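You operate a simulated robot arm through the tools that you are given. There is no shell and no other tool. Be economical: measure what you need, move in short steps, check, and stop when the job is done.

The job below is to be done with a simulated two-armed robot. You get a single attempt, and the scene is never put back.

Task
Fetch the yellow striped packet and set it on top of the spare medium cups. Then take the medium clear tub on the top of the wooden table and put it away on the top of the end bench. Then take the brown lidded box and put it on the top of the pick-up table. Then take the orange cup and leave it on top of the clear medium cups. The order counts. Set down upright: yellow striped packet, medium clear tub, brown lidded box, orange cup.

It is judged by the outcome, as a careful person would: the job done as asked, and still so three seconds after it is handed in. It fails if anything else is knocked over, pushed out of place, dropped, spilled or broken.

Robot
Two 7-joint arms with fingered hands on one trunk, on a base that drives. Base frame: it is fixed to the floor where the robot stands at the start and does not move with it; the origin is under the middle of the robot, x ahead of it, y to its left, z up; the surface under the hand at the start is at about z = 840. Readings come in mm, rad, newtons and seconds.
The left shoulder is at the start at [21, 217, 1323], the right one opposite. With the tool pointing down near the work surface each hand reaches from about 100 to 620 mm from the robot's upright axis, wherever it stands, measured 20 degrees to its own side. Places, roughly: brown lidded box [250, -250, 750]; medium clear tub [500, -250, 750]; medium cups [500, 500, 1000]; orange cup (7x7x12 cm) [200, 0, 900]; spare medium cups [250, 250, 1000]; top of the end bench [2200, -1300, 800]; top of the pick-up table [-1700, 1000, 800]; yellow striped packet (5x5x6 cm) [500, 100, 900]. Payload 3.6 kg a hand.
The tool frame of a hand sits at the grasp point between the pads (the TCP): z along the fingers, y along the line on which they close. The tips reach 22 mm beyond it. The gripper opens to 132 mm. The gripper's body begins 60 mm behind the TCP. The gripper is a hand of 4 fingers: y runs from the thumb to the fingers, the wrist lies at [0, 0, -203] in the tool frame, and closing takes about 1.5 s.
Orientation is told as [roll, pitch, yaw] about the base's x, y, z axes, in that order, counted from this pose: with the fingers straight down and closing along the base's y, the tool's x points along the base's -x, its y along +y and its z along -z.

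Tools
- The arms move only by the tool servo_tool. It takes "left_increments", "right_increments" or both (then of equal length, played together; a hand with none holds still); each is a list of rows, each a list of 7 numbers: the shift along the base's x, y, z in cm, then the turn, a rotation vector about the base's x, y, z in rad, then the closure, from 0 (fully open) to 1 (shut). In form: [[tx, ty, tz, wx, wy, wz, gripper], ...]. A call has 1 to 12 rows; each row shifts and turns the commanded pose from where the row before left it. Rows are played at 5 a second. More than 50 mm and 0.15 rad between two rows, or a gripper value outside its range, and nothing of the call is played. A pose out of reach is approached as far as the arm can. The call stops where the force on the tool passes 40 N (or 10 N more than at its start, if that is more) or the arm is blocked; 0.2 s more then pass. The fingers move at their own pace (about 108 mm/s each) and stop on an object; they squeeze with about 28 N. The grip force told is the motor's: it shows also when the fingers shut on nothing. Time passes only in rows, and 0.2 s behind the last, so rows that do not move let the fingers close. It gives the time, the measured TCP pose, the force on the tool (base axes), the opening and the grip force at its end, in the units of the frame above (readings bear some noise), with the torque about the TCP (base axes, N m) and any sound that the robot's microphone picked up.
- Cameras (640 x 400 px; columns grow to the right, rows downward): "scene" is now at [167.4, 6.9, 1221.6]; the picture's right is [0.05, -1.00, 0.00], its down [-0.51, -0.03, -0.86] and it looks along [0.86, 0.05, -0.51] (base axes); focal length 214 px, centre (320, 200). "left" rides on the left gripper at [-53, -53, -84] in its tool frame; the picture's right is [0.71, -0.71, 0.00], its down [0.53, 0.53, -0.67] and it looks along [0.47, 0.47, 0.74] (tool axes); focal length 247 px, centre (320, 200). "right" rides on the right gripper at [53, -53, -84] in its tool frame; the picture's right is [0.71, 0.71, 0.00], its down [-0.53, 0.53, -0.67] and it looks along [-0.47, 0.47, 0.74] (tool axes); focal length 247 px, centre (320, 200). There is no depth. A picture from a camera that has moved, and an enlarged one, comes with that camera's place and axes in the base frame and with its lens.
- get_image(camera): a new picture of that camera. The clock stands still meanwhile.
- lift_body(by): slides the trunk up (or, below 0, down) by that many mm; the arms and the scene camera ride with it, the base frame stays. It gives what a move gives, with no picture.
- drive_base(legs): drives the robot by 1 to 6 legs, each [ahead, turn to the left] in mm and rad, along the robot's own axes; the way and the turn of a leg run together, so that a leg with both is an arc; at most 1500 mm and 3.142 rad a leg. The arms and the cameras ride along, it lands a little off, and it stops where it bumps. It gives what a move gives.
- set_grasp(shape, hand): the hand has 4 fingers and takes this shape, open, in about a second: jaw (thumb against the fingers, like two jaws); tri (thumb and two fingers); tip (a fingertip pinch); poke (one finger out to press); point (the index stretched); flat (the hand flat); cup (the hand cupped); fist (a fist). The gripper value then closes the fingers along that shape, each until it touches; the sizes above hold for jaw. It gives what a move gives, with no picture.
- head_to(pan, tilt): turns the head with the scene camera to pan (to the left, within 1.047 rad either way) and tilt (down, from -0.506 to 1.204), counted from straight ahead of the robot. It gives what a move gives.
- zoom(camera, box): a new picture of the part [left, top, right, bottom] of that camera's present view, enlarged. The clock stands still meanwhile.
- job_done(): hands the job in; it is judged then, once.

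Go step by step. Nothing tells you exact positions but the pictures and the camera data: compare them with the known pose of the tool, close in by small moves and look again before you grip or let go. The budget is 165 turns and 118 pictures, counting those below and the enlarged ones. Unless the task says otherwise, let go and move clear before handing in, and close with one line.

The tools are called as a command line: name --argument value ..., lists and objects as JSON in quotes. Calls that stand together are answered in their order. servo_tool: Moves the arms, as the interface text tells. Its arguments: {"type":"object","properties":{"left_increments":{"type":"array","items":{"type":"array","items":{"type":"number"}}},"right_increments":{"type":"array","items":{"type":"array","items":{"type":"number"}}}},"required":[]} The other tools are called the same way: lift_body (by) slides the trunk up or down; set_grasp (shape, hand) gives the hand a shape; drive_base (legs) drives the base; head_to (pan, tilt) turns the head that bears the scene camera; get_image (camera) takes a picture; zoom (camera, box) takes an enlarged picture of a part of a camera's view; job_done () hands the job in.

At the start:

```text
t: 0.0
left_tcp_pos: [398.2, 320.2, 999.0]
left_ee_rot: [0.001, 0.0, -0.007]
left_wrist_force: [-0.2, -0.6, 0.9]
left_torque: [0.04, -0.01, -0.01]
left_width: 132.0
left_grip_force: 0.1
left_shape: jaw
right_tcp_pos: [487.9, -111.5, 1248.7]
right_ee_rot: [-0.002, 0.002, -0.007]
right_wrist_force: [0.0, 0.4, 0.9]
right_torque: [0.01, 0.02, -0.03]
right_width: 131.8
right_grip_force: 0.0
right_shape: jaw
trunk travel left (down, up): [-600.0, 76.0]
robot x, y, heading: [-2.5, 3.3, -0.0]
head pan, tilt: [0.054, 0.539]
```

scene: 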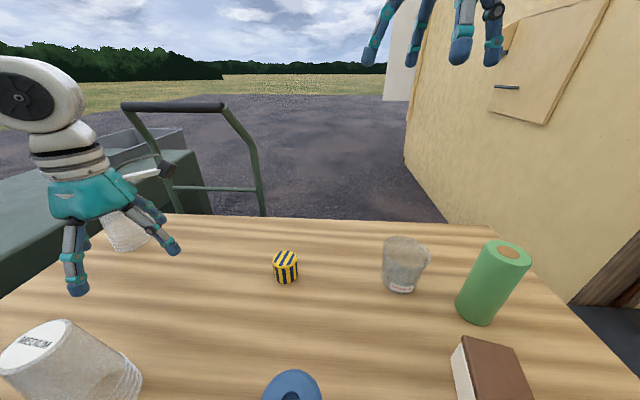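
right: 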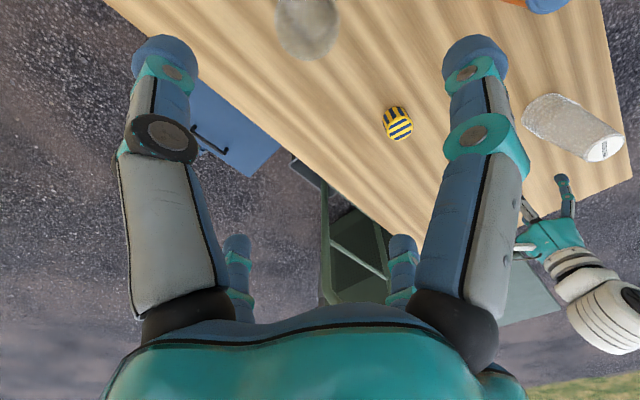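
left: 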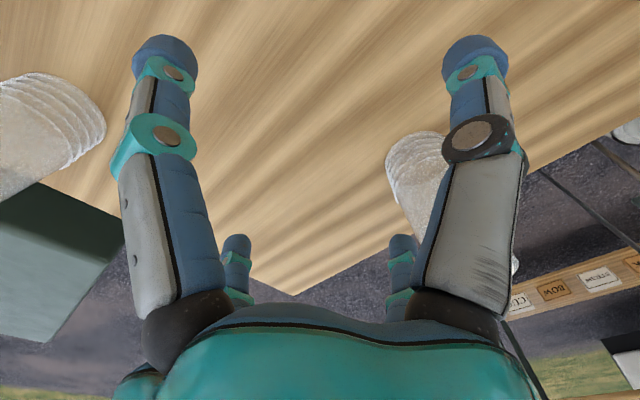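

I see the packet near [480, 97], inverted cup stacks to the left, and the tub, a green cylinder and the brown box to the right. I'll look around more with the head before moving.

head_to --pan 0.5 --tilt 0.95

get_image --camera "scene"

head_to --pan -0.4 --tilt 1.0

get_image --camera "scene"

```text
t: 0.9
left_tcp_pos: [399.5, 320.0, 998.6]
left_ee_rot: [0.0, 0.003, -0.007]
left_wrist_force: [0.5, 0.2, -0.6]
left_torque: [0.0, 0.01, 0.0]
left_width: 131.9
left_grip_force: 0.0
left_shape: jaw
right_tcp_pos: [488.1, -110.1, 1249.4]
right_ee_rot: [-0.001, 0.001, -0.007]
right_wrist_force: [-0.4, 0.6, 0.0]
right_torque: [0.0, -0.01, 0.0]
right_width: 131.9
right_grip_force: 0.0
right_shape: jaw
trunk travel left (down, up): [-600.0, 76.0]
robot x, y, heading: [1.7, 1.4, -0.002]
head pan, tilt: [0.499, 0.949]
```

```text
114 pictures are left
camera scene: at [141.4, 36.9, 1187.8], right [0.48, -0.88, 0.0], down [-0.71, -0.39, -0.58], along [0.51, 0.28, -0.81], focal length 214 px, centre (320, 200)
```

scene: 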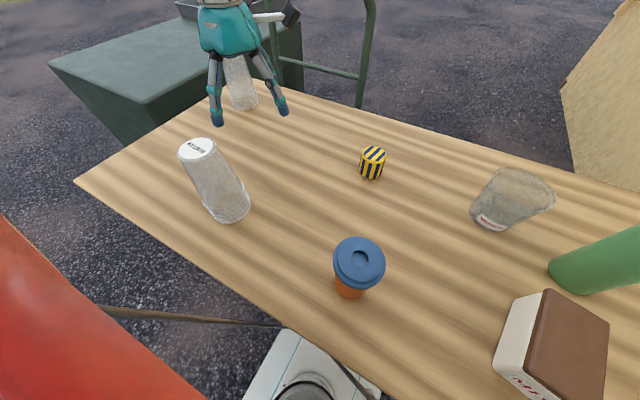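

```text
t: 2.1
left_tcp_pos: [398.8, 320.7, 998.8]
left_ee_rot: [0.0, 0.001, -0.006]
left_wrist_force: [0.3, 0.0, -0.6]
left_torque: [-0.01, 0.02, 0.0]
left_width: 132.0
left_grip_force: 0.0
left_shape: jaw
right_tcp_pos: [488.4, -111.8, 1249.2]
right_ee_rot: [0.001, 0.002, -0.008]
right_wrist_force: [-0.3, 1.0, 0.5]
right_torque: [0.02, 0.03, 0.0]
right_width: 131.7
right_grip_force: 0.0
right_shape: jaw
trunk travel left (down, up): [-600.0, 76.0]
robot x, y, heading: [0.4, 3.7, -0.003]
head pan, tilt: [-0.4, 1.0]
```

```text
113 pictures are left
camera scene: at [141.6, -25.0, 1184.1], right [-0.39, -0.92, 0.0], down [-0.78, 0.33, -0.54], along [0.5, -0.21, -0.84], focal length 214 px, centre (320, 200)
```

scene: 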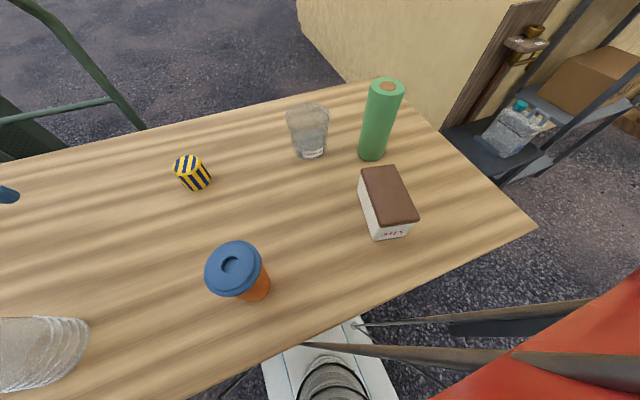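

The packet is at about [477, 96] and the near (spare) stack is at about [261, 304] with its top near z = 992. I'll bring the left hand over the packet.

servo_tool --left_increments '[[0.8, -1, 3, 0, 0, 0, 0], [2, -4.4, 0, 0, 0, 0, 0], [2, -4.5, 0, 0, 0, 0, 0], [2, -4.5, 0, 0, 0, 0, 0], [1, -4.5, 0, 0, 0, 0, 0], [0, -3.5, -3, 0, 0, 0, 0], [0, 0, -4, 0, 0, 0, 0], [0, 0, 0, 0, 0, 0, 0]]'

get_image --camera "left"

head_to --pan 0.4 --tilt 0.7

get_image --camera "scene"

```text
t: 3.9
left_tcp_pos: [476.0, 94.5, 961.5]
left_ee_rot: [0.0, 0.0, -0.006]
left_wrist_force: [0.6, 0.0, -0.2]
left_torque: [0.0, -0.03, 0.0]
left_width: 131.9
left_grip_force: 0.1
left_shape: jaw
right_tcp_pos: [488.1, -110.8, 1248.9]
right_ee_rot: [-0.001, 0.003, -0.007]
right_wrist_force: [0.9, -0.2, -0.1]
right_torque: [0.01, 0.03, -0.02]
right_width: 131.8
right_grip_force: 0.0
right_shape: jaw
trunk travel left (down, up): [-600.0, 76.0]
robot x, y, heading: [0.9, 0.7, 0.003]
head pan, tilt: [-0.4, 1.0]
```

```text
112 pictures are left
camera left: at [529.7, 42.1, 1044.3], right [-0.71, -0.7, 0.0], down [-0.52, 0.53, 0.67], along [-0.47, 0.48, -0.74], focal length 247 px, centre (320, 200)
```

left: 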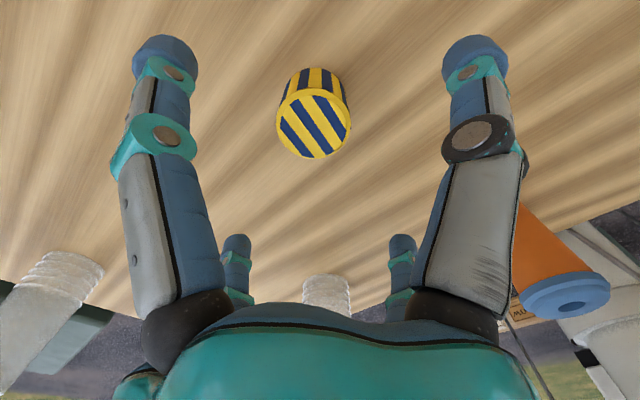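

```text
t: 5.0
left_tcp_pos: [476.9, 94.3, 961.2]
left_ee_rot: [-0.001, 0.003, -0.007]
left_wrist_force: [-0.3, 0.7, 0.1]
left_torque: [0.0, -0.01, 0.03]
left_width: 132.1
left_grip_force: 0.1
left_shape: jaw
right_tcp_pos: [487.7, -110.3, 1249.7]
right_ee_rot: [0.0, 0.002, -0.007]
right_wrist_force: [1.0, 1.4, -0.1]
right_torque: [0.02, -0.03, -0.01]
right_width: 131.7
right_grip_force: 0.1
right_shape: jaw
trunk travel left (down, up): [-600.0, 76.0]
robot x, y, heading: [-2.4, 3.8, -0.001]
head pan, tilt: [0.4, 0.7]
```

```text
111 pictures are left
camera scene: at [155.9, 35.0, 1207.4], right [0.39, -0.92, 0.0], down [-0.59, -0.25, -0.76], along [0.7, 0.3, -0.65], focal length 214 px, centre (320, 200)
```

scene: 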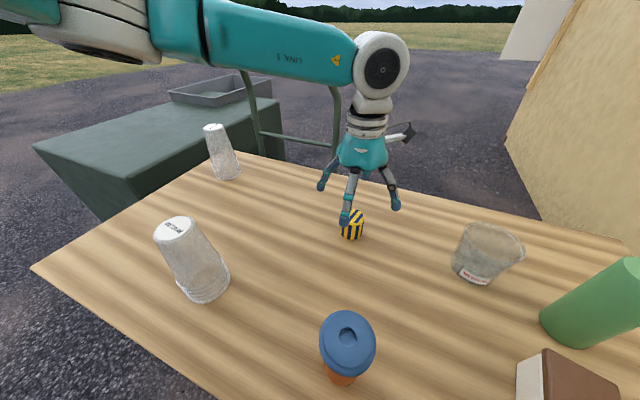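

The hand is nearly centred over the packet, which I take to be at about [483, 95]. I'll shift slightly and go down to grip.

servo_tool --left_increments '[[0.6, 0.1, -3, 0, 0, 0, 0], [0, 0, -3, 0, 0, 0, 0], [0, 0, -2.9, 0, 0, 0, 0], [0, 0, 0, 0, 0, 0, 0]]'

get_image --camera "left"

zoom --camera "scene" --box '[260, 140, 440, 260]'

```text
t: 6.0
left_tcp_pos: [481.9, 96.9, 872.0]
left_ee_rot: [0.0, 0.001, -0.008]
left_wrist_force: [-0.1, 0.3, 0.6]
left_torque: [-0.01, 0.03, 0.02]
left_width: 131.8
left_grip_force: 0.1
left_shape: jaw
right_tcp_pos: [488.2, -109.1, 1248.8]
right_ee_rot: [0.002, 0.001, -0.007]
right_wrist_force: [-0.4, -0.8, 0.0]
right_torque: [-0.02, 0.01, 0.01]
right_width: 132.0
right_grip_force: 0.1
right_shape: jaw
trunk travel left (down, up): [-600.0, 76.0]
robot x, y, heading: [-4.4, 0.7, -0.003]
head pan, tilt: [0.4, 0.7]
```

```text
110 pictures are left
camera left: at [536.0, 43.6, 954.6], right [-0.71, -0.7, 0.0], down [-0.52, 0.53, 0.67], along [-0.47, 0.48, -0.74], focal length 247 px, centre (320, 200)
```

left: 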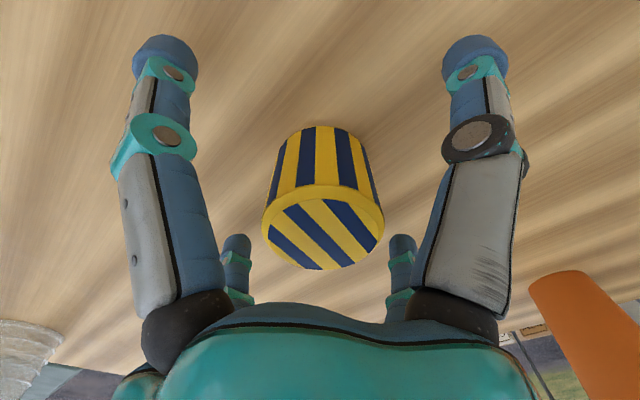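

```text
3.33 times, centred on (350, 200) of scene
camera zoom: at [155.8, 35.2, 1207.5], right [0.39, -0.92, 0.0], down [-0.59, -0.25, -0.76], along [0.7, 0.3, -0.64], focal length 715 px, centre (220, 200)
```

zoom: 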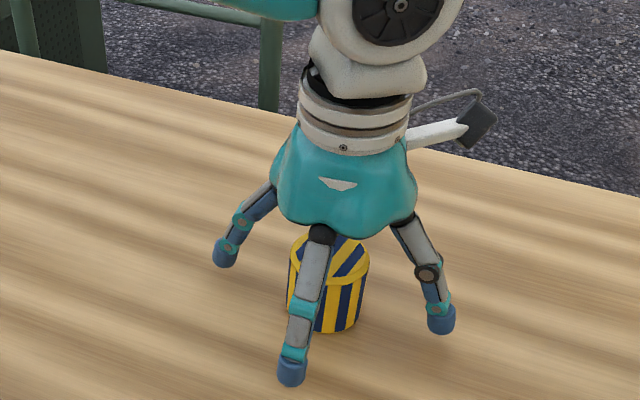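

The packet sits centred between the fingers. I'll close on it and lift.

servo_tool --left_increments '[[0, 0, 0, 0, 0, 0, 1], [0, 0, 0, 0, 0, 0, 1], [0, 0, 0, 0, 0, 0, 1], [0, 0, 0, 0, 0, 0, 1], [0, 0, 0, 0, 0, 0, 1], [0, 0, 0, 0, 0, 0, 1], [0, 0, 0, 0, 0, 0, 1], [0, 0, 0, 0, 0, 0, 1]]'

zoom --camera "scene" --box '[260, 140, 440, 260]'

```text
t: 7.8
left_tcp_pos: [482.3, 96.6, 872.1]
left_ee_rot: [0.0, 0.001, -0.008]
left_wrist_force: [-0.9, -0.6, 0.2]
left_torque: [0.01, 0.03, 0.02]
left_width: 42.0
left_grip_force: 28.1
left_shape: jaw
right_tcp_pos: [489.0, -110.6, 1249.4]
right_ee_rot: [0.001, 0.001, -0.007]
right_wrist_force: [1.1, -0.5, -0.3]
right_torque: [0.03, -0.01, -0.01]
right_width: 132.0
right_grip_force: 0.1
right_shape: jaw
trunk travel left (down, up): [-600.0, 76.0]
robot x, y, heading: [-1.5, 1.7, -0.003]
head pan, tilt: [0.4, 0.7]
```

```text
3.33 times, centred on (350, 200) of scene
camera zoom: at [155.9, 35.1, 1207.5], right [0.39, -0.92, 0.0], down [-0.59, -0.25, -0.76], along [0.7, 0.3, -0.64], focal length 715 px, centre (220, 200)
```

zoom: 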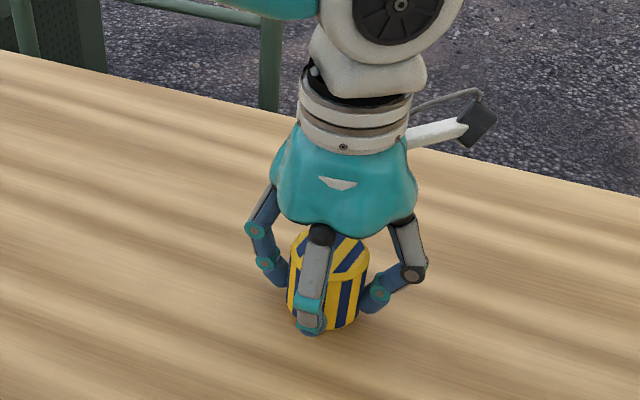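

Gripped at 42 mm. I'll lift it well clear and carry it to a point short of the spare stack, then look.

servo_tool --left_increments '[[0, 0, 3, 0, 0, 0, 1], [0, 0, 5, 0, 0, 0, 1], [0, 0, 5, 0, 0, 0, 1], [0, 0, 5, 0, 0, 0, 1], [0, 0, 4, 0, 0, 0, 1], [-3, 3, 0, 0, 0, 0, 1], [-3, 3, 0, 0, 0, 0, 1], [-3, 3, 0, 0, 0, 0, 1], [-3, 3, 0, 0, 0, 0, 1], [-3, 3, 0, 0, 0, 0, 1], [0, 0, 0, 0, 0, 0, 1]]'

get_image --camera "left"

get_image --camera "scene"

```text
t: 10.2
left_tcp_pos: [332.0, 245.0, 1089.7]
left_ee_rot: [0.0, 0.001, -0.006]
left_wrist_force: [0.5, -0.6, -0.2]
left_torque: [0.0, 0.03, 0.0]
left_width: 42.0
left_grip_force: 28.0
left_shape: jaw
right_tcp_pos: [489.4, -111.9, 1248.9]
right_ee_rot: [0.0, 0.001, -0.007]
right_wrist_force: [0.4, 0.3, 0.2]
right_torque: [0.0, -0.01, -0.03]
right_width: 131.9
right_grip_force: 0.0
right_shape: jaw
trunk travel left (down, up): [-600.0, 76.0]
robot x, y, heading: [-1.5, 4.5, 0.004]
head pan, tilt: [0.4, 0.7]
```

```text
107 pictures are left
camera left: at [384.7, 192.6, 1172.7], right [-0.71, -0.7, 0.0], down [-0.52, 0.53, 0.67], along [-0.47, 0.48, -0.74], focal length 247 px, centre (320, 200)
```

left: 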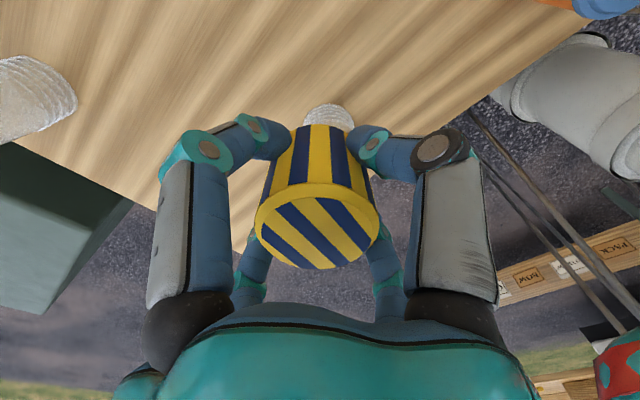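

```text
106 pictures are left
camera scene: at [156.5, 34.5, 1207.4], right [0.39, -0.92, 0.0], down [-0.59, -0.25, -0.76], along [0.7, 0.3, -0.65], focal length 214 px, centre (320, 200)
```

scene: 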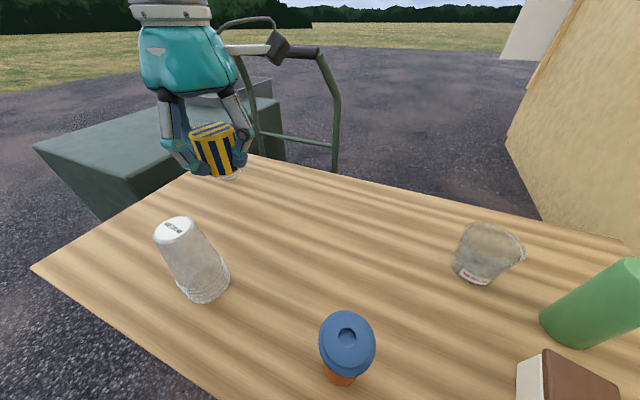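

The spare stack reads as [260, 303] so far. I'll enlarge the view to fix its top precisely.

zoom --camera "scene" --box '[110, 190, 290, 310]'

head_to --pan 1.0 --tilt 0.8

get_image --camera "scene"

```text
3.33 times, centred on (200, 250) of scene
camera zoom: at [156.5, 34.5, 1207.4], right [0.39, -0.92, 0.0], down [-0.59, -0.25, -0.76], along [0.7, 0.3, -0.65], focal length 715 px, centre (720, 33)
```

zoom: 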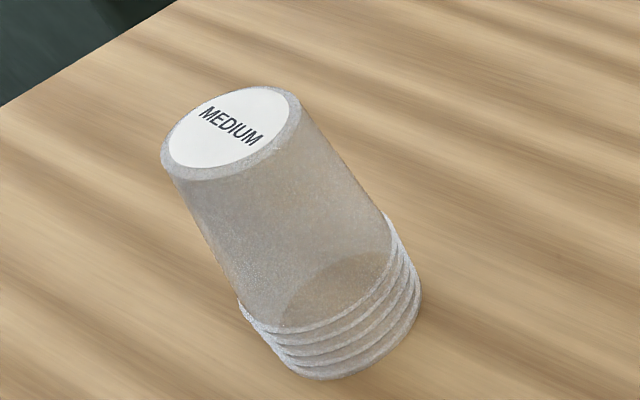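

```text
t: 11.2
left_tcp_pos: [331.2, 246.0, 1088.4]
left_ee_rot: [0.001, 0.003, -0.007]
left_wrist_force: [-1.0, 0.0, -0.6]
left_torque: [-0.01, 0.04, -0.02]
left_width: 41.9
left_grip_force: 27.7
left_shape: jaw
right_tcp_pos: [487.5, -111.0, 1250.3]
right_ee_rot: [0.001, 0.002, -0.007]
right_wrist_force: [-0.5, 0.3, -0.1]
right_torque: [0.02, -0.02, 0.05]
right_width: 132.1
right_grip_force: 0.0
right_shape: jaw
trunk travel left (down, up): [-600.0, 76.0]
robot x, y, heading: [-1.8, 1.0, 0.001]
head pan, tilt: [1.0, 0.799]
```

```text
104 pictures are left
camera scene: at [121.2, 70.0, 1199.3], right [0.84, -0.54, 0.0], down [-0.39, -0.6, -0.7], along [0.38, 0.59, -0.72], focal length 214 px, centre (320, 200)
```

scene: 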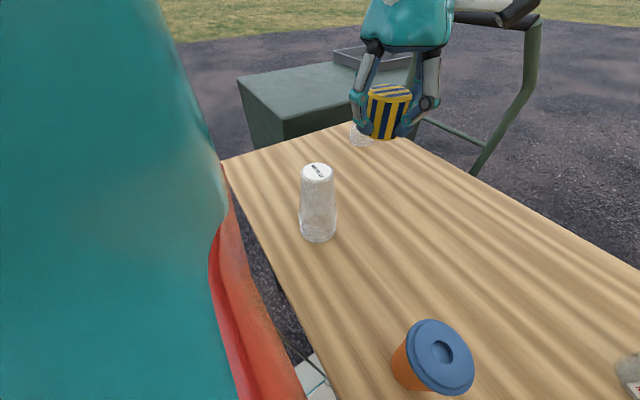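

The stack is at about [264, 301] with its top near 984–992. I'll move over it with the packet's bottom about 2 cm above and check.

servo_tool --left_increments '[[-3.3, 2.7, 0, 0, 0, 0, 1], [-3.4, 2.8, 0, 0, 0, 0, 1], [0, 0, -2.5, 0, 0, 0, 1], [0, 0, -1.5, 0, 0, 0, 1], [0, 0, 0, 0, 0, 0, 1], [0, 0, 0, 0, 0, 0, 1]]'

get_image --camera "scene"

zoom --camera "scene" --box '[230, 80, 410, 200]'

get_image --camera "right"

```text
t: 12.6
left_tcp_pos: [275.0, 294.9, 1050.8]
left_ee_rot: [0.0, 0.001, -0.005]
left_wrist_force: [0.1, -0.2, -1.1]
left_torque: [0.03, 0.0, -0.01]
left_width: 42.0
left_grip_force: 27.9
left_shape: jaw
left hand out of reach, approached as far as the arm can: row 2
right_tcp_pos: [487.7, -110.0, 1249.1]
right_ee_rot: [0.0, 0.002, -0.005]
right_wrist_force: [-0.6, -0.4, 0.1]
right_torque: [0.0, 0.0, -0.01]
right_width: 132.1
right_grip_force: 0.0
right_shape: jaw
trunk travel left (down, up): [-600.0, 76.0]
robot x, y, heading: [-1.0, -2.4, -0.0]
head pan, tilt: [1.0, 0.799]
```

```text
103 pictures are left
camera scene: at [120.8, 70.1, 1199.3], right [0.84, -0.54, 0.0], down [-0.39, -0.6, -0.7], along [0.38, 0.59, -0.72], focal length 214 px, centre (320, 200)
```

scene: 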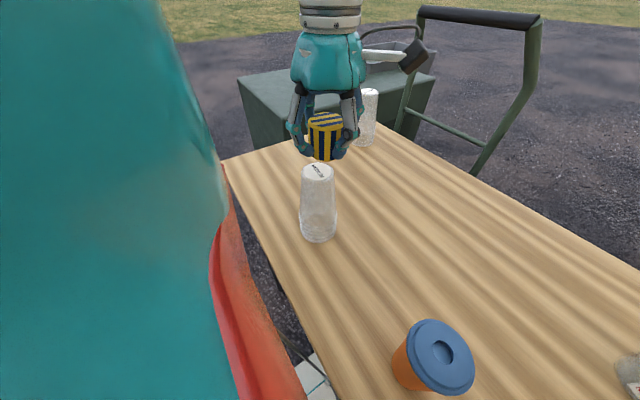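

```text
3.33 times, centred on (320, 140) of scene
camera zoom: at [120.8, 70.1, 1199.3], right [0.84, -0.54, 0.0], down [-0.39, -0.6, -0.7], along [0.38, 0.59, -0.72], focal length 715 px, centre (320, 400)
```

zoom: 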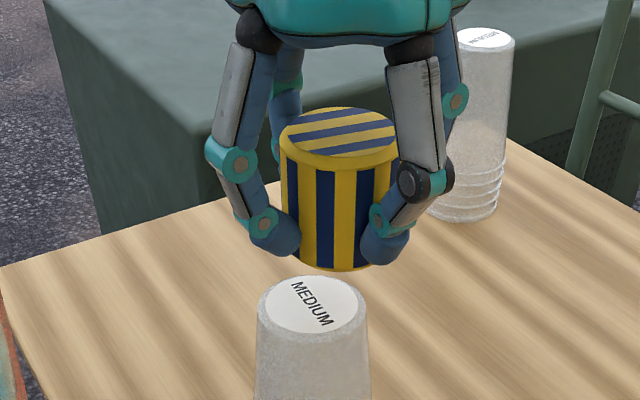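

```text
101 pictures are left
camera right: at [435.2, -162.5, 1333.2], right [-0.7, 0.71, 0.0], down [0.53, 0.52, 0.67], along [0.47, 0.47, -0.74], focal length 247 px, centre (320, 200)
```

right: 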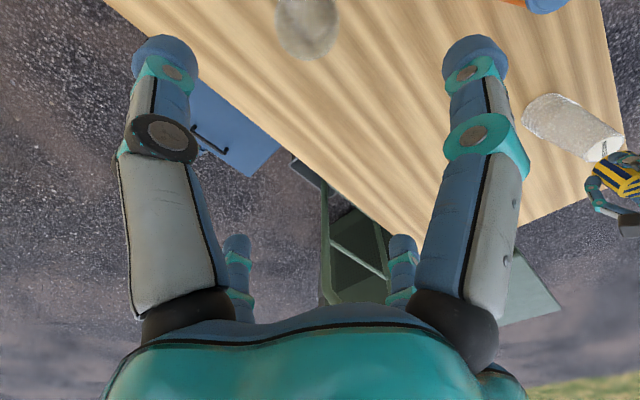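

The packet is 11 mm off the wanted spot because of reach. I'll correct and drop a little closer.

servo_tool --left_increments '[[-0.6, 0.3, -0.3, 0, 0, 0, 1], [-0.5, 0.3, -0.3, 0, 0, 0, 1], [0, 0, -0.4, 0, 0, 0, 1], [0, 0, 0, 0, 0, 0, 1]]'

zoom --camera "scene" --box '[230, 80, 410, 200]'

get_image --camera "left"

```text
t: 13.6
left_tcp_pos: [263.2, 300.5, 1040.3]
left_ee_rot: [0.0, 0.0, -0.006]
left_wrist_force: [0.0, 0.3, 0.1]
left_torque: [0.02, 0.0, 0.0]
left_width: 41.8
left_grip_force: 28.0
left_shape: jaw
right_tcp_pos: [488.0, -109.8, 1248.7]
right_ee_rot: [-0.002, -0.001, -0.007]
right_wrist_force: [-0.3, -0.1, 0.0]
right_torque: [-0.01, 0.01, -0.03]
right_width: 132.0
right_grip_force: 0.0
right_shape: jaw
trunk travel left (down, up): [-600.0, 76.0]
robot x, y, heading: [-0.7, 2.7, 0.005]
head pan, tilt: [1.0, 0.799]
```

```text
3.33 times, centred on (320, 140) of scene
camera zoom: at [120.8, 70.0, 1199.3], right [0.84, -0.54, 0.0], down [-0.39, -0.6, -0.7], along [0.38, 0.59, -0.72], focal length 715 px, centre (320, 400)
```

zoom: 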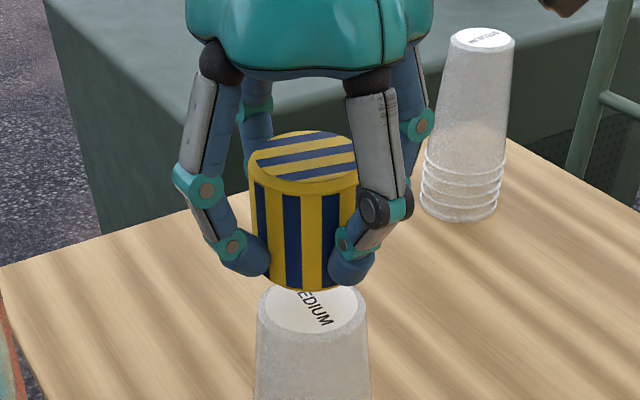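

```text
99 pictures are left
camera left: at [316.9, 247.9, 1123.8], right [-0.71, -0.7, 0.0], down [-0.52, 0.53, 0.67], along [-0.47, 0.48, -0.74], focal length 247 px, centre (320, 200)
```

left: 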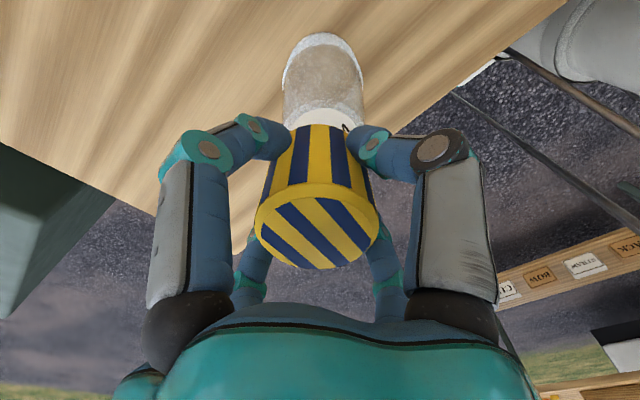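

The hand camera puts the stack at [261.5, 303], so I need only 2–3 mm of correction. I'll go down gently and watch the force.

servo_tool --left_increments '[[-0.15, 0.25, -0.5, 0, 0, 0, 1], [0, 0, -0.4, 0, 0, 0, 1], [0, 0, -0.3, 0, 0, 0, 1], [0, 0, -0.2, 0, 0, 0, 1], [0, 0, 0, 0, 0, 0, 1]]'

zoom --camera "scene" --box '[230, 110, 410, 230]'

```text
t: 14.8
left_tcp_pos: [262.3, 303.4, 1026.6]
left_ee_rot: [0.0, -0.001, -0.008]
left_wrist_force: [-1.0, -0.2, -0.9]
left_torque: [0.0, -0.01, -0.02]
left_width: 41.7
left_grip_force: 28.1
left_shape: jaw
right_tcp_pos: [486.7, -110.0, 1250.8]
right_ee_rot: [-0.001, 0.001, -0.005]
right_wrist_force: [-1.1, -0.6, -0.8]
right_torque: [0.01, -0.01, 0.02]
right_width: 131.7
right_grip_force: 0.0
right_shape: jaw
trunk travel left (down, up): [-600.0, 76.0]
robot x, y, heading: [3.2, 4.5, -0.002]
head pan, tilt: [1.0, 0.799]
```

```text
3.33 times, centred on (320, 170) of scene
camera zoom: at [120.9, 70.0, 1199.3], right [0.84, -0.54, 0.0], down [-0.39, -0.6, -0.7], along [0.38, 0.59, -0.72], focal length 715 px, centre (320, 300)
```

zoom: 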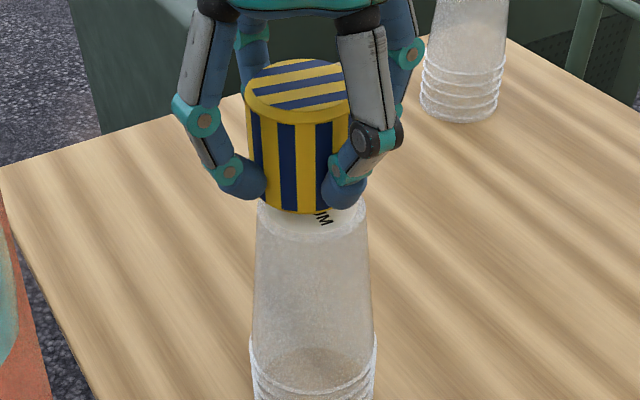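

The packet sits about 6 mm left of the stack's axis in the picture. I'll shift it, come down a bit more and look again.

servo_tool --left_increments '[[0.45, -0.3, 0, 0, 0, 0, 1], [0, 0, -0.3, 0, 0, 0, 1], [0, 0, -0.2, 0, 0, 0, 1], [0, 0, 0, 0, 0, 0, 1]]'

zoom --camera "scene" --box '[230, 110, 410, 230]'

get_image --camera "left"

```text
t: 15.8
left_tcp_pos: [265.7, 299.6, 1021.6]
left_ee_rot: [0.0, -0.001, -0.006]
left_wrist_force: [-0.3, -1.0, -0.9]
left_torque: [0.0, 0.01, 0.0]
left_width: 41.8
left_grip_force: 28.1
left_shape: jaw
right_tcp_pos: [488.5, -110.5, 1249.5]
right_ee_rot: [-0.001, 0.001, -0.006]
right_wrist_force: [-0.3, -0.1, 0.0]
right_torque: [0.0, 0.0, 0.04]
right_width: 132.0
right_grip_force: 0.1
right_shape: jaw
trunk travel left (down, up): [-600.0, 76.0]
robot x, y, heading: [2.8, 4.0, -0.001]
head pan, tilt: [1.0, 0.799]
```

```text
3.33 times, centred on (320, 170) of scene
camera zoom: at [120.9, 70.0, 1199.3], right [0.84, -0.54, 0.0], down [-0.39, -0.6, -0.7], along [0.38, 0.59, -0.72], focal length 715 px, centre (320, 300)
```

zoom: 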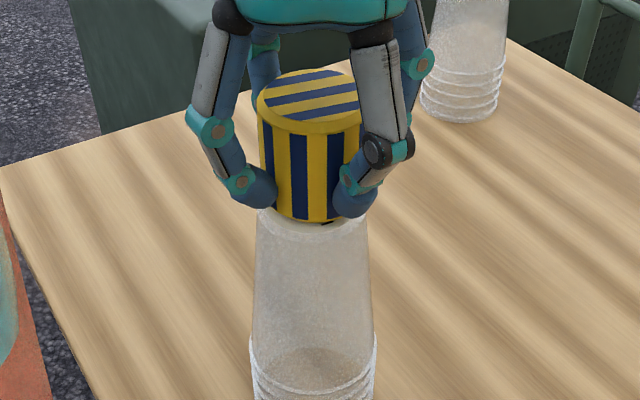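

```text
96 pictures are left
camera left: at [319.5, 247.8, 1105.4], right [-0.71, -0.7, 0.0], down [-0.52, 0.53, 0.67], along [-0.47, 0.48, -0.74], focal length 247 px, centre (320, 200)
```

left: 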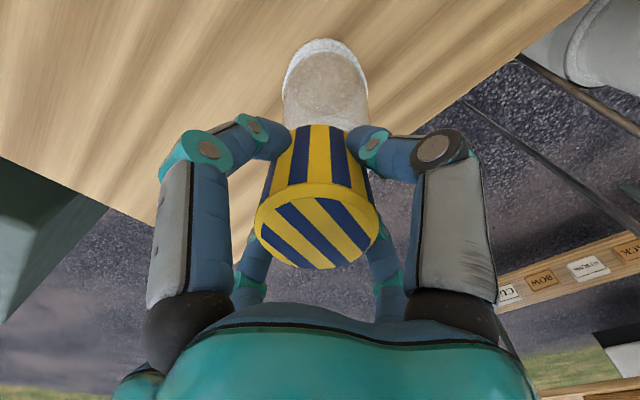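

Columns agree now; the hand camera suggests 3–4 mm nearer to the robot. I'll apply that and ease down to contact.

servo_tool --left_increments '[[-0.2, -0.3, 0, 0, 0, 0, 1], [0, 0, -0.15, 0, 0, 0, 1], [0, 0, -0.15, 0, 0, 0, 1], [0, 0, -0.15, 0, 0, 0, 1], [0, 0, 0, 0, 0, 0, 1]]'

zoom --camera "scene" --box '[275, 140, 365, 200]'

```text
t: 17.0
left_tcp_pos: [264.3, 297.4, 1018.1]
left_ee_rot: [0.0, -0.003, -0.006]
left_wrist_force: [0.5, 0.9, 19.4]
left_torque: [0.06, -0.04, -0.03]
left_width: 42.2
left_grip_force: 28.3
left_shape: jaw
right_tcp_pos: [488.6, -111.8, 1251.2]
right_ee_rot: [0.001, 0.0, -0.008]
right_wrist_force: [-0.9, 0.7, 0.1]
right_torque: [-0.01, 0.0, -0.01]
right_width: 131.7
right_grip_force: 0.1
right_shape: jaw
trunk travel left (down, up): [-600.0, 76.0]
robot x, y, heading: [0.8, 0.4, 0.002]
head pan, tilt: [1.0, 0.799]
```

```text
6.67 times, centred on (320, 170) of scene
camera zoom: at [120.0, 69.3, 1199.6], right [0.84, -0.54, 0.0], down [-0.39, -0.6, -0.7], along [0.38, 0.59, -0.72], focal length 1430 px, centre (320, 400)
```

zoom: 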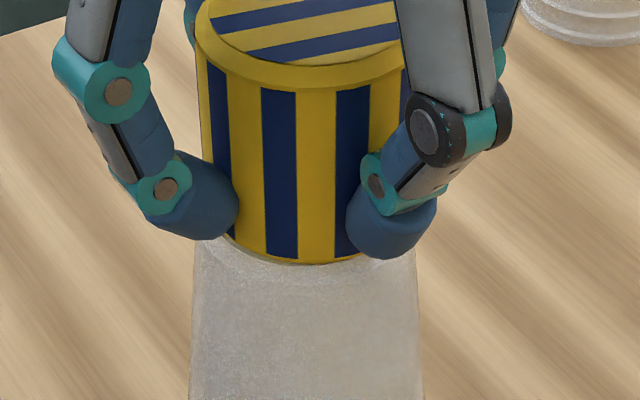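

Contact at z = 1018 and the packet is centred on the stack. I'll relieve the pressure, open and rise straight up.

servo_tool --left_increments '[[0, 0, 0.2, 0, 0, 0, 1], [0, 0, 0, 0, 0, 0, 0.8], [0, 0, 0, 0, 0, 0, 0.5], [0, 0, 0, 0, 0, 0, 0.2], [0, 0, 0, 0, 0, 0, 0], [0, 0, 0, 0, 0, 0, 0], [0, 0, 0, 0, 0, 0, 0]]'

zoom --camera "scene" --box '[230, 110, 410, 230]'

```text
t: 18.6
left_tcp_pos: [264.3, 298.4, 1019.6]
left_ee_rot: [-0.001, -0.001, -0.005]
left_wrist_force: [0.2, -0.4, -0.3]
left_torque: [0.03, -0.02, -0.01]
left_width: 132.1
left_grip_force: 0.1
left_shape: jaw
right_tcp_pos: [487.6, -110.2, 1249.2]
right_ee_rot: [0.0, 0.001, -0.007]
right_wrist_force: [-1.4, 0.3, 0.2]
right_torque: [0.03, -0.02, 0.01]
right_width: 131.8
right_grip_force: 0.1
right_shape: jaw
trunk travel left (down, up): [-600.0, 76.0]
robot x, y, heading: [1.4, -0.1, -0.002]
head pan, tilt: [1.0, 0.799]
```

```text
3.33 times, centred on (320, 170) of scene
camera zoom: at [120.9, 69.9, 1199.3], right [0.84, -0.54, 0.0], down [-0.39, -0.6, -0.7], along [0.38, 0.59, -0.72], focal length 715 px, centre (320, 300)
```

zoom: 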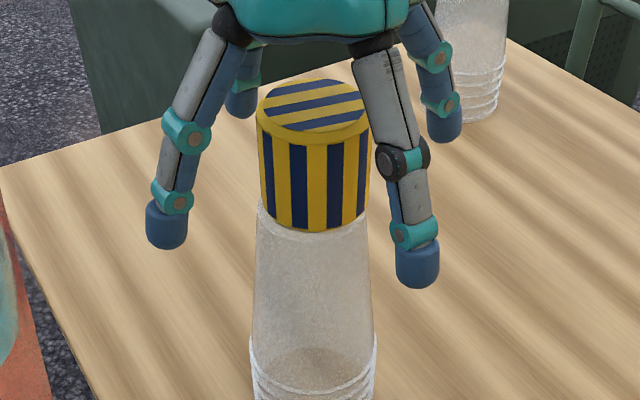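

The packet stands square on the stack. I'll raise the trunk to take the hand straight up clear of it.

lift_body --by 74

get_image --camera "scene"

```text
t: 19.8
left_tcp_pos: [265.0, 296.8, 1091.9]
left_ee_rot: [-0.001, -0.001, -0.008]
left_wrist_force: [-0.4, 1.1, 0.8]
left_torque: [0.02, 0.02, 0.01]
left_width: 132.0
left_grip_force: 0.0
left_shape: jaw
right_tcp_pos: [488.7, -109.8, 1322.9]
right_ee_rot: [0.001, 0.001, -0.006]
right_wrist_force: [-0.4, -0.1, 0.5]
right_torque: [0.0, 0.01, 0.01]
right_width: 132.0
right_grip_force: 0.0
right_shape: jaw
trunk travel left (down, up): [-674.0, 2.0]
robot x, y, heading: [-0.5, 0.8, -0.002]
head pan, tilt: [1.0, 0.799]
```

```text
93 pictures are left
camera scene: at [121.0, 70.0, 1273.4], right [0.84, -0.54, 0.0], down [-0.39, -0.6, -0.7], along [0.38, 0.59, -0.72], focal length 214 px, centre (320, 200)
```

scene: 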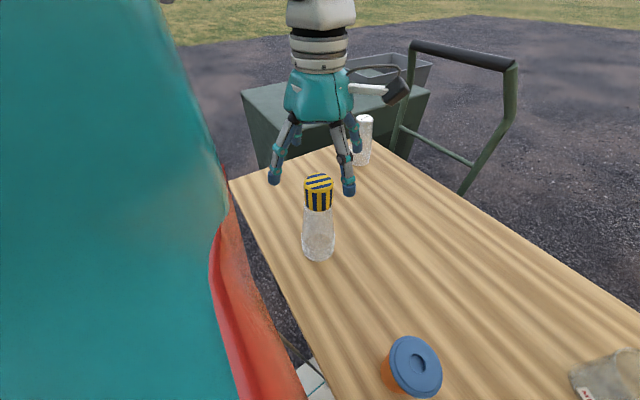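

Packet placed. Next the tub near [465, −141]: I'll move the right hand above it and the left hand away from the stack.

servo_tool --right_increments '[[0, -1, -5, 0, 0, 0, 0], [-0.5, -1, -5, 0, 0, 0, 0], [-0.5, -1, -5, 0, 0, 0, 0], [-0.5, 0, -4, 0, 0, 0, 0], [0, 0, -4, 0, 0, 0, 0], [0, 0, 0, 0, 0, 0, 0], [0, 0, 0, 0, 0, 0, 0]]' --left_increments '[[0, 0, 2, 0, 0, 0, 0], [2, 0, 2, 0, 0, 0, 0], [3, 0, 2, 0, 0, 0, 0], [3, 0, 1, 0, 0, 0, 0], [3, 0, 0, 0, 0, 0, 0], [0, 0, 0, 0, 0, 0, 0], [0, 0, 0, 0, 0, 0, 0]]'

head_to --pan -0.3 --tilt 0.8

get_image --camera "right"

get_image --camera "scene"

```text
refused: row 1 steps farther than a row can; nothing moved
```

```text
t: 21.2
left_tcp_pos: [265.1, 297.5, 1092.7]
left_ee_rot: [0.0, 0.0, -0.008]
left_wrist_force: [0.1, 0.9, 0.4]
left_torque: [-0.01, -0.01, 0.0]
left_width: 131.8
left_grip_force: 0.1
left_shape: jaw
right_tcp_pos: [488.3, -110.8, 1322.7]
right_ee_rot: [0.002, 0.001, -0.007]
right_wrist_force: [-0.4, -0.5, 0.5]
right_torque: [-0.01, 0.0, 0.0]
right_width: 132.0
right_grip_force: 0.1
right_shape: jaw
trunk travel left (down, up): [-674.0, 2.0]
robot x, y, heading: [-3.7, 2.4, -0.004]
head pan, tilt: [-0.3, 0.799]
```

```text
92 pictures are left
camera right: at [435.4, -162.6, 1407.2], right [-0.7, 0.71, 0.0], down [0.53, 0.52, 0.67], along [0.47, 0.47, -0.74], focal length 247 px, centre (320, 200)
```

right: 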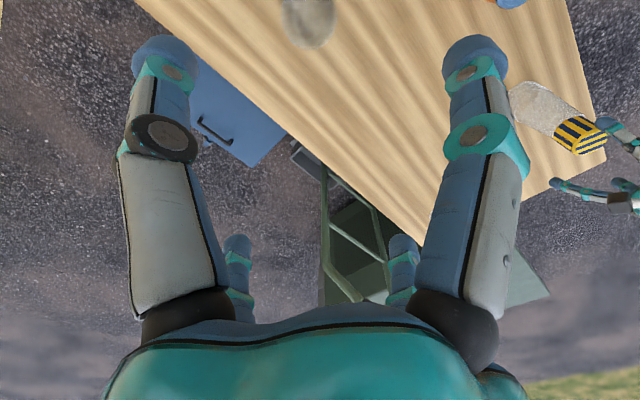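

```text
91 pictures are left
camera scene: at [154.4, -21.7, 1273.5], right [-0.29, -0.96, 0.0], down [-0.69, 0.21, -0.7], along [0.67, -0.21, -0.72], focal length 214 px, centre (320, 200)
```

scene: 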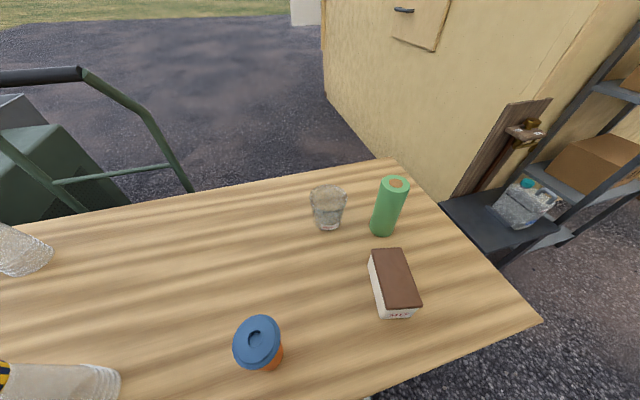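

A step was too long; nothing moved. I'll resend with shorter steps.

servo_tool --right_increments '[[0, -0.5, -4.8, 0, 0, 0, 0], [-0.5, -0.5, -4.8, 0, 0, 0, 0], [-0.5, -0.5, -4.8, 0, 0, 0, 0], [-0.5, -0.5, -4, 0, 0, 0, 0], [-0.5, -1, -4, 0, 0, 0, 0], [0, 0, -2, 0, 0, 0, 0], [0, 0, 0, 0, 0, 0, 0]]' --left_increments '[[0, 0, 2, 0, 0, 0, 0], [2, 0, 2, 0, 0, 0, 0], [3, 0, 2, 0, 0, 0, 0], [3, 0, 1, 0, 0, 0, 0], [3, 0, 0, 0, 0, 0, 0], [0, 0, 0, 0, 0, 0, 0], [0, 0, 0, 0, 0, 0, 0]]'

get_image --camera "right"

zoom --camera "scene" --box '[260, 140, 440, 260]'

```text
t: 22.8
left_tcp_pos: [375.7, 296.8, 1162.2]
left_ee_rot: [0.0, 0.003, -0.008]
left_wrist_force: [0.0, 0.7, -0.6]
left_torque: [0.01, 0.02, 0.03]
left_width: 132.2
left_grip_force: 0.0
left_shape: jaw
right_tcp_pos: [468.3, -141.3, 1078.6]
right_ee_rot: [0.001, 0.001, -0.004]
right_wrist_force: [-0.3, -0.6, 0.5]
right_torque: [-0.01, -0.01, -0.01]
right_width: 131.9
right_grip_force: 0.0
right_shape: jaw
trunk travel left (down, up): [-674.0, 2.0]
robot x, y, heading: [-0.1, 0.7, -0.005]
head pan, tilt: [-0.3, 0.799]
```

```text
90 pictures are left
camera right: at [415.6, -192.1, 1162.5], right [-0.7, 0.71, 0.0], down [0.53, 0.52, 0.67], along [0.47, 0.47, -0.74], focal length 247 px, centre (320, 200)
```

right: 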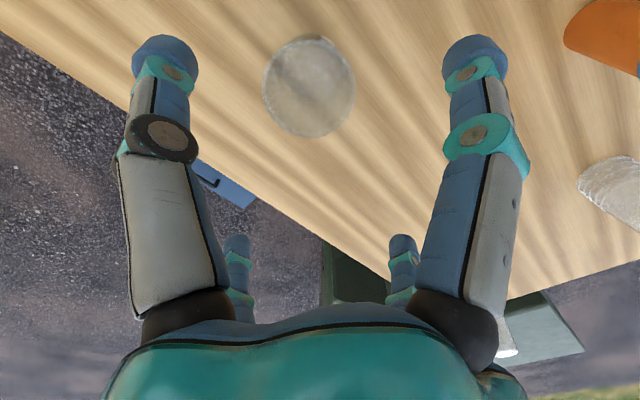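

```text
3.33 times, centred on (350, 200) of scene
camera zoom: at [154.6, -22.1, 1273.4], right [-0.3, -0.96, 0.0], down [-0.69, 0.21, -0.7], along [0.67, -0.21, -0.72], focal length 715 px, centre (220, 200)
```

zoom: 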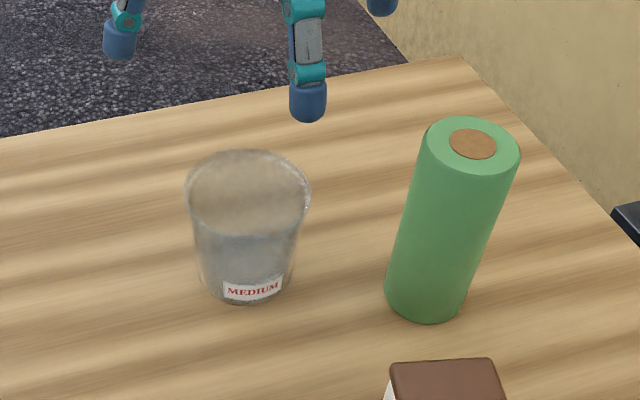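

The tub is at [479, −145], rim near z = 920 and about 87 mm wide; the green cylinder is clear by 40 mm. I'll descend around the tub in two stages.

servo_tool --right_increments '[[0.6, -0.2, -4, 0, 0, 0, 0], [0.5, -0.2, -4, 0, 0, 0, 0], [0, 0, -3.5, 0, 0, 0, 0], [0, 0, 0, 0, 0, 0, 0]]'

get_image --camera "right"

zoom --camera "scene" --box '[260, 140, 440, 260]'

```text
t: 23.8
left_tcp_pos: [375.8, 298.6, 1161.7]
left_ee_rot: [0.002, 0.0, -0.007]
left_wrist_force: [-0.4, 0.1, -0.6]
left_torque: [0.0, -0.04, 0.01]
left_width: 131.8
left_grip_force: 0.1
left_shape: jaw
right_tcp_pos: [480.1, -144.4, 965.4]
right_ee_rot: [0.001, 0.001, -0.008]
right_wrist_force: [0.7, 0.0, 0.0]
right_torque: [-0.03, -0.02, 0.02]
right_width: 131.7
right_grip_force: 0.0
right_shape: jaw
trunk travel left (down, up): [-674.0, 2.0]
robot x, y, heading: [-0.7, -1.2, 0.001]
head pan, tilt: [-0.3, 0.799]
```

```text
88 pictures are left
camera right: at [427.6, -196.5, 1049.0], right [-0.7, 0.71, 0.0], down [0.53, 0.52, 0.67], along [0.48, 0.47, -0.74], focal length 247 px, centre (320, 200)
```

right: 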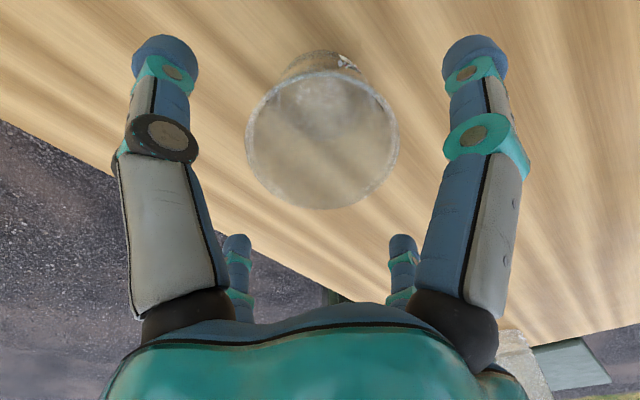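

```text
3.33 times, centred on (350, 200) of scene
camera zoom: at [154.5, -21.8, 1273.5], right [-0.3, -0.96, 0.0], down [-0.69, 0.21, -0.7], along [0.67, -0.21, -0.72], focal length 715 px, centre (220, 200)
```

zoom: 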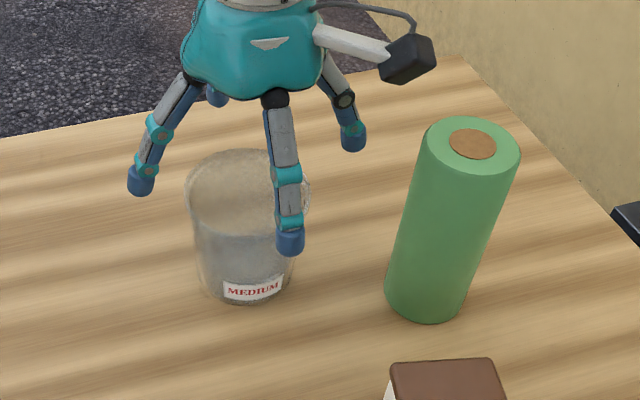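

The tub is well centred between the fingers. I'll go down to grip height and check again.

servo_tool --right_increments '[[-0.2, -0.2, -3, 0, 0, 0, 0], [0, 0, -2.5, 0, 0, 0, 0], [0, 0, -1.5, 0, 0, 0, 0], [0, 0, 0, 0, 0, 0, 0]]'

get_image --camera "right"

zoom --camera "scene" --box '[260, 140, 440, 260]'

```text
t: 24.8
left_tcp_pos: [375.1, 297.8, 1161.8]
left_ee_rot: [0.001, 0.001, -0.008]
left_wrist_force: [0.0, -0.2, 0.6]
left_torque: [-0.02, 0.0, -0.01]
left_width: 131.8
left_grip_force: 0.1
left_shape: jaw
right_tcp_pos: [479.4, -145.7, 893.3]
right_ee_rot: [0.0, 0.002, -0.008]
right_wrist_force: [0.7, 1.1, -0.5]
right_torque: [0.01, -0.01, 0.02]
right_width: 131.7
right_grip_force: 0.1
right_shape: jaw
trunk travel left (down, up): [-674.0, 2.0]
robot x, y, heading: [-1.0, 3.7, 0.008]
head pan, tilt: [-0.3, 0.799]
```

```text
86 pictures are left
camera right: at [425.7, -198.1, 978.0], right [-0.7, 0.71, 0.0], down [0.53, 0.52, 0.67], along [0.47, 0.47, -0.74], focal length 247 px, centre (320, 200)
```

right: 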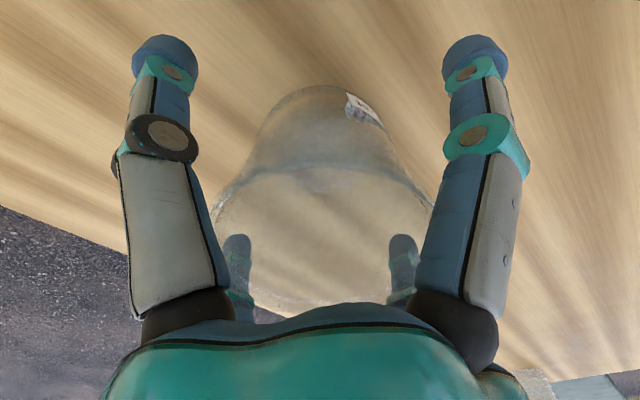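

```text
3.33 times, centred on (350, 200) of scene
camera zoom: at [154.5, -21.7, 1273.5], right [-0.3, -0.96, 0.0], down [-0.69, 0.21, -0.7], along [0.67, -0.21, -0.72], focal length 715 px, centre (220, 200)
```

zoom: 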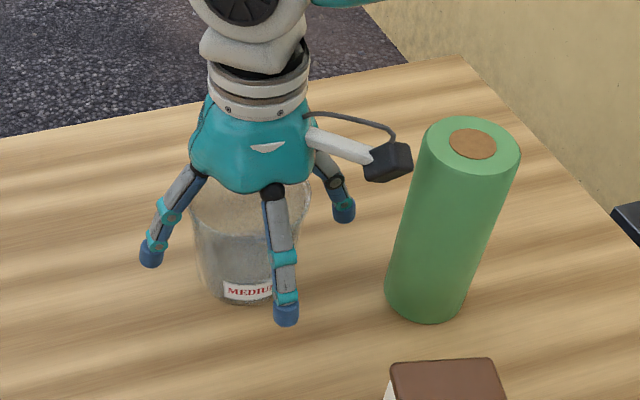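

The fingers surround the tub evenly. I'll close on it.

servo_tool --right_increments '[[0, 0, 0, 0, 0, 0, 1], [0, 0, 0, 0, 0, 0, 1], [0, 0, 0, 0, 0, 0, 1], [0, 0, 0, 0, 0, 0, 1], [0, 0, 0, 0, 0, 0, 1], [0, 0, 0, 0, 0, 0, 1]]'

servo_tool --right_increments '[[0, 0, 2, 0, 0, 0, 1], [0, 0, 4, 0, 0, 0, 1], [0, 0, 4, 0, 0, 0, 1], [0, 0, 4, 0, 0, 0, 1], [0, 0, 4, 0, 0, 0, 1], [0, 0, 0, 0, 0, 0, 1]]'

get_image --camera "scene"

```text
t: 26.2
left_tcp_pos: [375.5, 297.1, 1161.8]
left_ee_rot: [-0.001, 0.002, -0.008]
left_wrist_force: [0.9, 1.1, 1.2]
left_torque: [-0.02, 0.02, -0.02]
left_width: 132.0
left_grip_force: 0.0
left_shape: jaw
right_tcp_pos: [479.6, -146.1, 895.1]
right_ee_rot: [-0.001, 0.001, -0.007]
right_wrist_force: [-0.8, 0.1, -0.2]
right_torque: [-0.02, 0.0, 0.0]
right_width: 65.2
right_grip_force: 27.5
right_shape: jaw
trunk travel left (down, up): [-674.0, 2.0]
robot x, y, heading: [0.5, 2.4, -0.003]
head pan, tilt: [-0.3, 0.799]
```

```text
t: 27.6
left_tcp_pos: [376.5, 296.6, 1162.3]
left_ee_rot: [-0.001, 0.002, -0.007]
left_wrist_force: [-0.4, -0.5, 0.6]
left_torque: [0.0, 0.0, 0.0]
left_width: 132.0
left_grip_force: 0.0
left_shape: jaw
right_tcp_pos: [479.5, -146.1, 1073.7]
right_ee_rot: [0.001, 0.0, -0.006]
right_wrist_force: [-1.0, 0.1, -0.9]
right_torque: [0.0, 0.02, -0.02]
right_width: 65.1
right_grip_force: 28.0
right_shape: jaw
trunk travel left (down, up): [-674.0, 2.0]
robot x, y, heading: [0.8, -1.7, 0.0]
head pan, tilt: [-0.3, 0.799]
```

```text
84 pictures are left
camera scene: at [154.7, -21.9, 1273.4], right [-0.3, -0.96, 0.0], down [-0.69, 0.21, -0.7], along [0.67, -0.21, -0.72], focal length 214 px, centre (320, 200)
```

scene: 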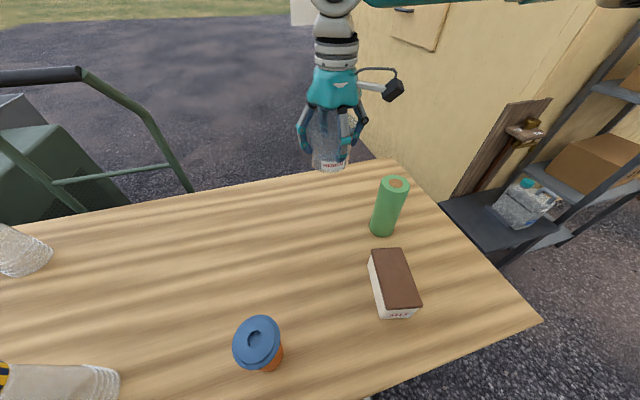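

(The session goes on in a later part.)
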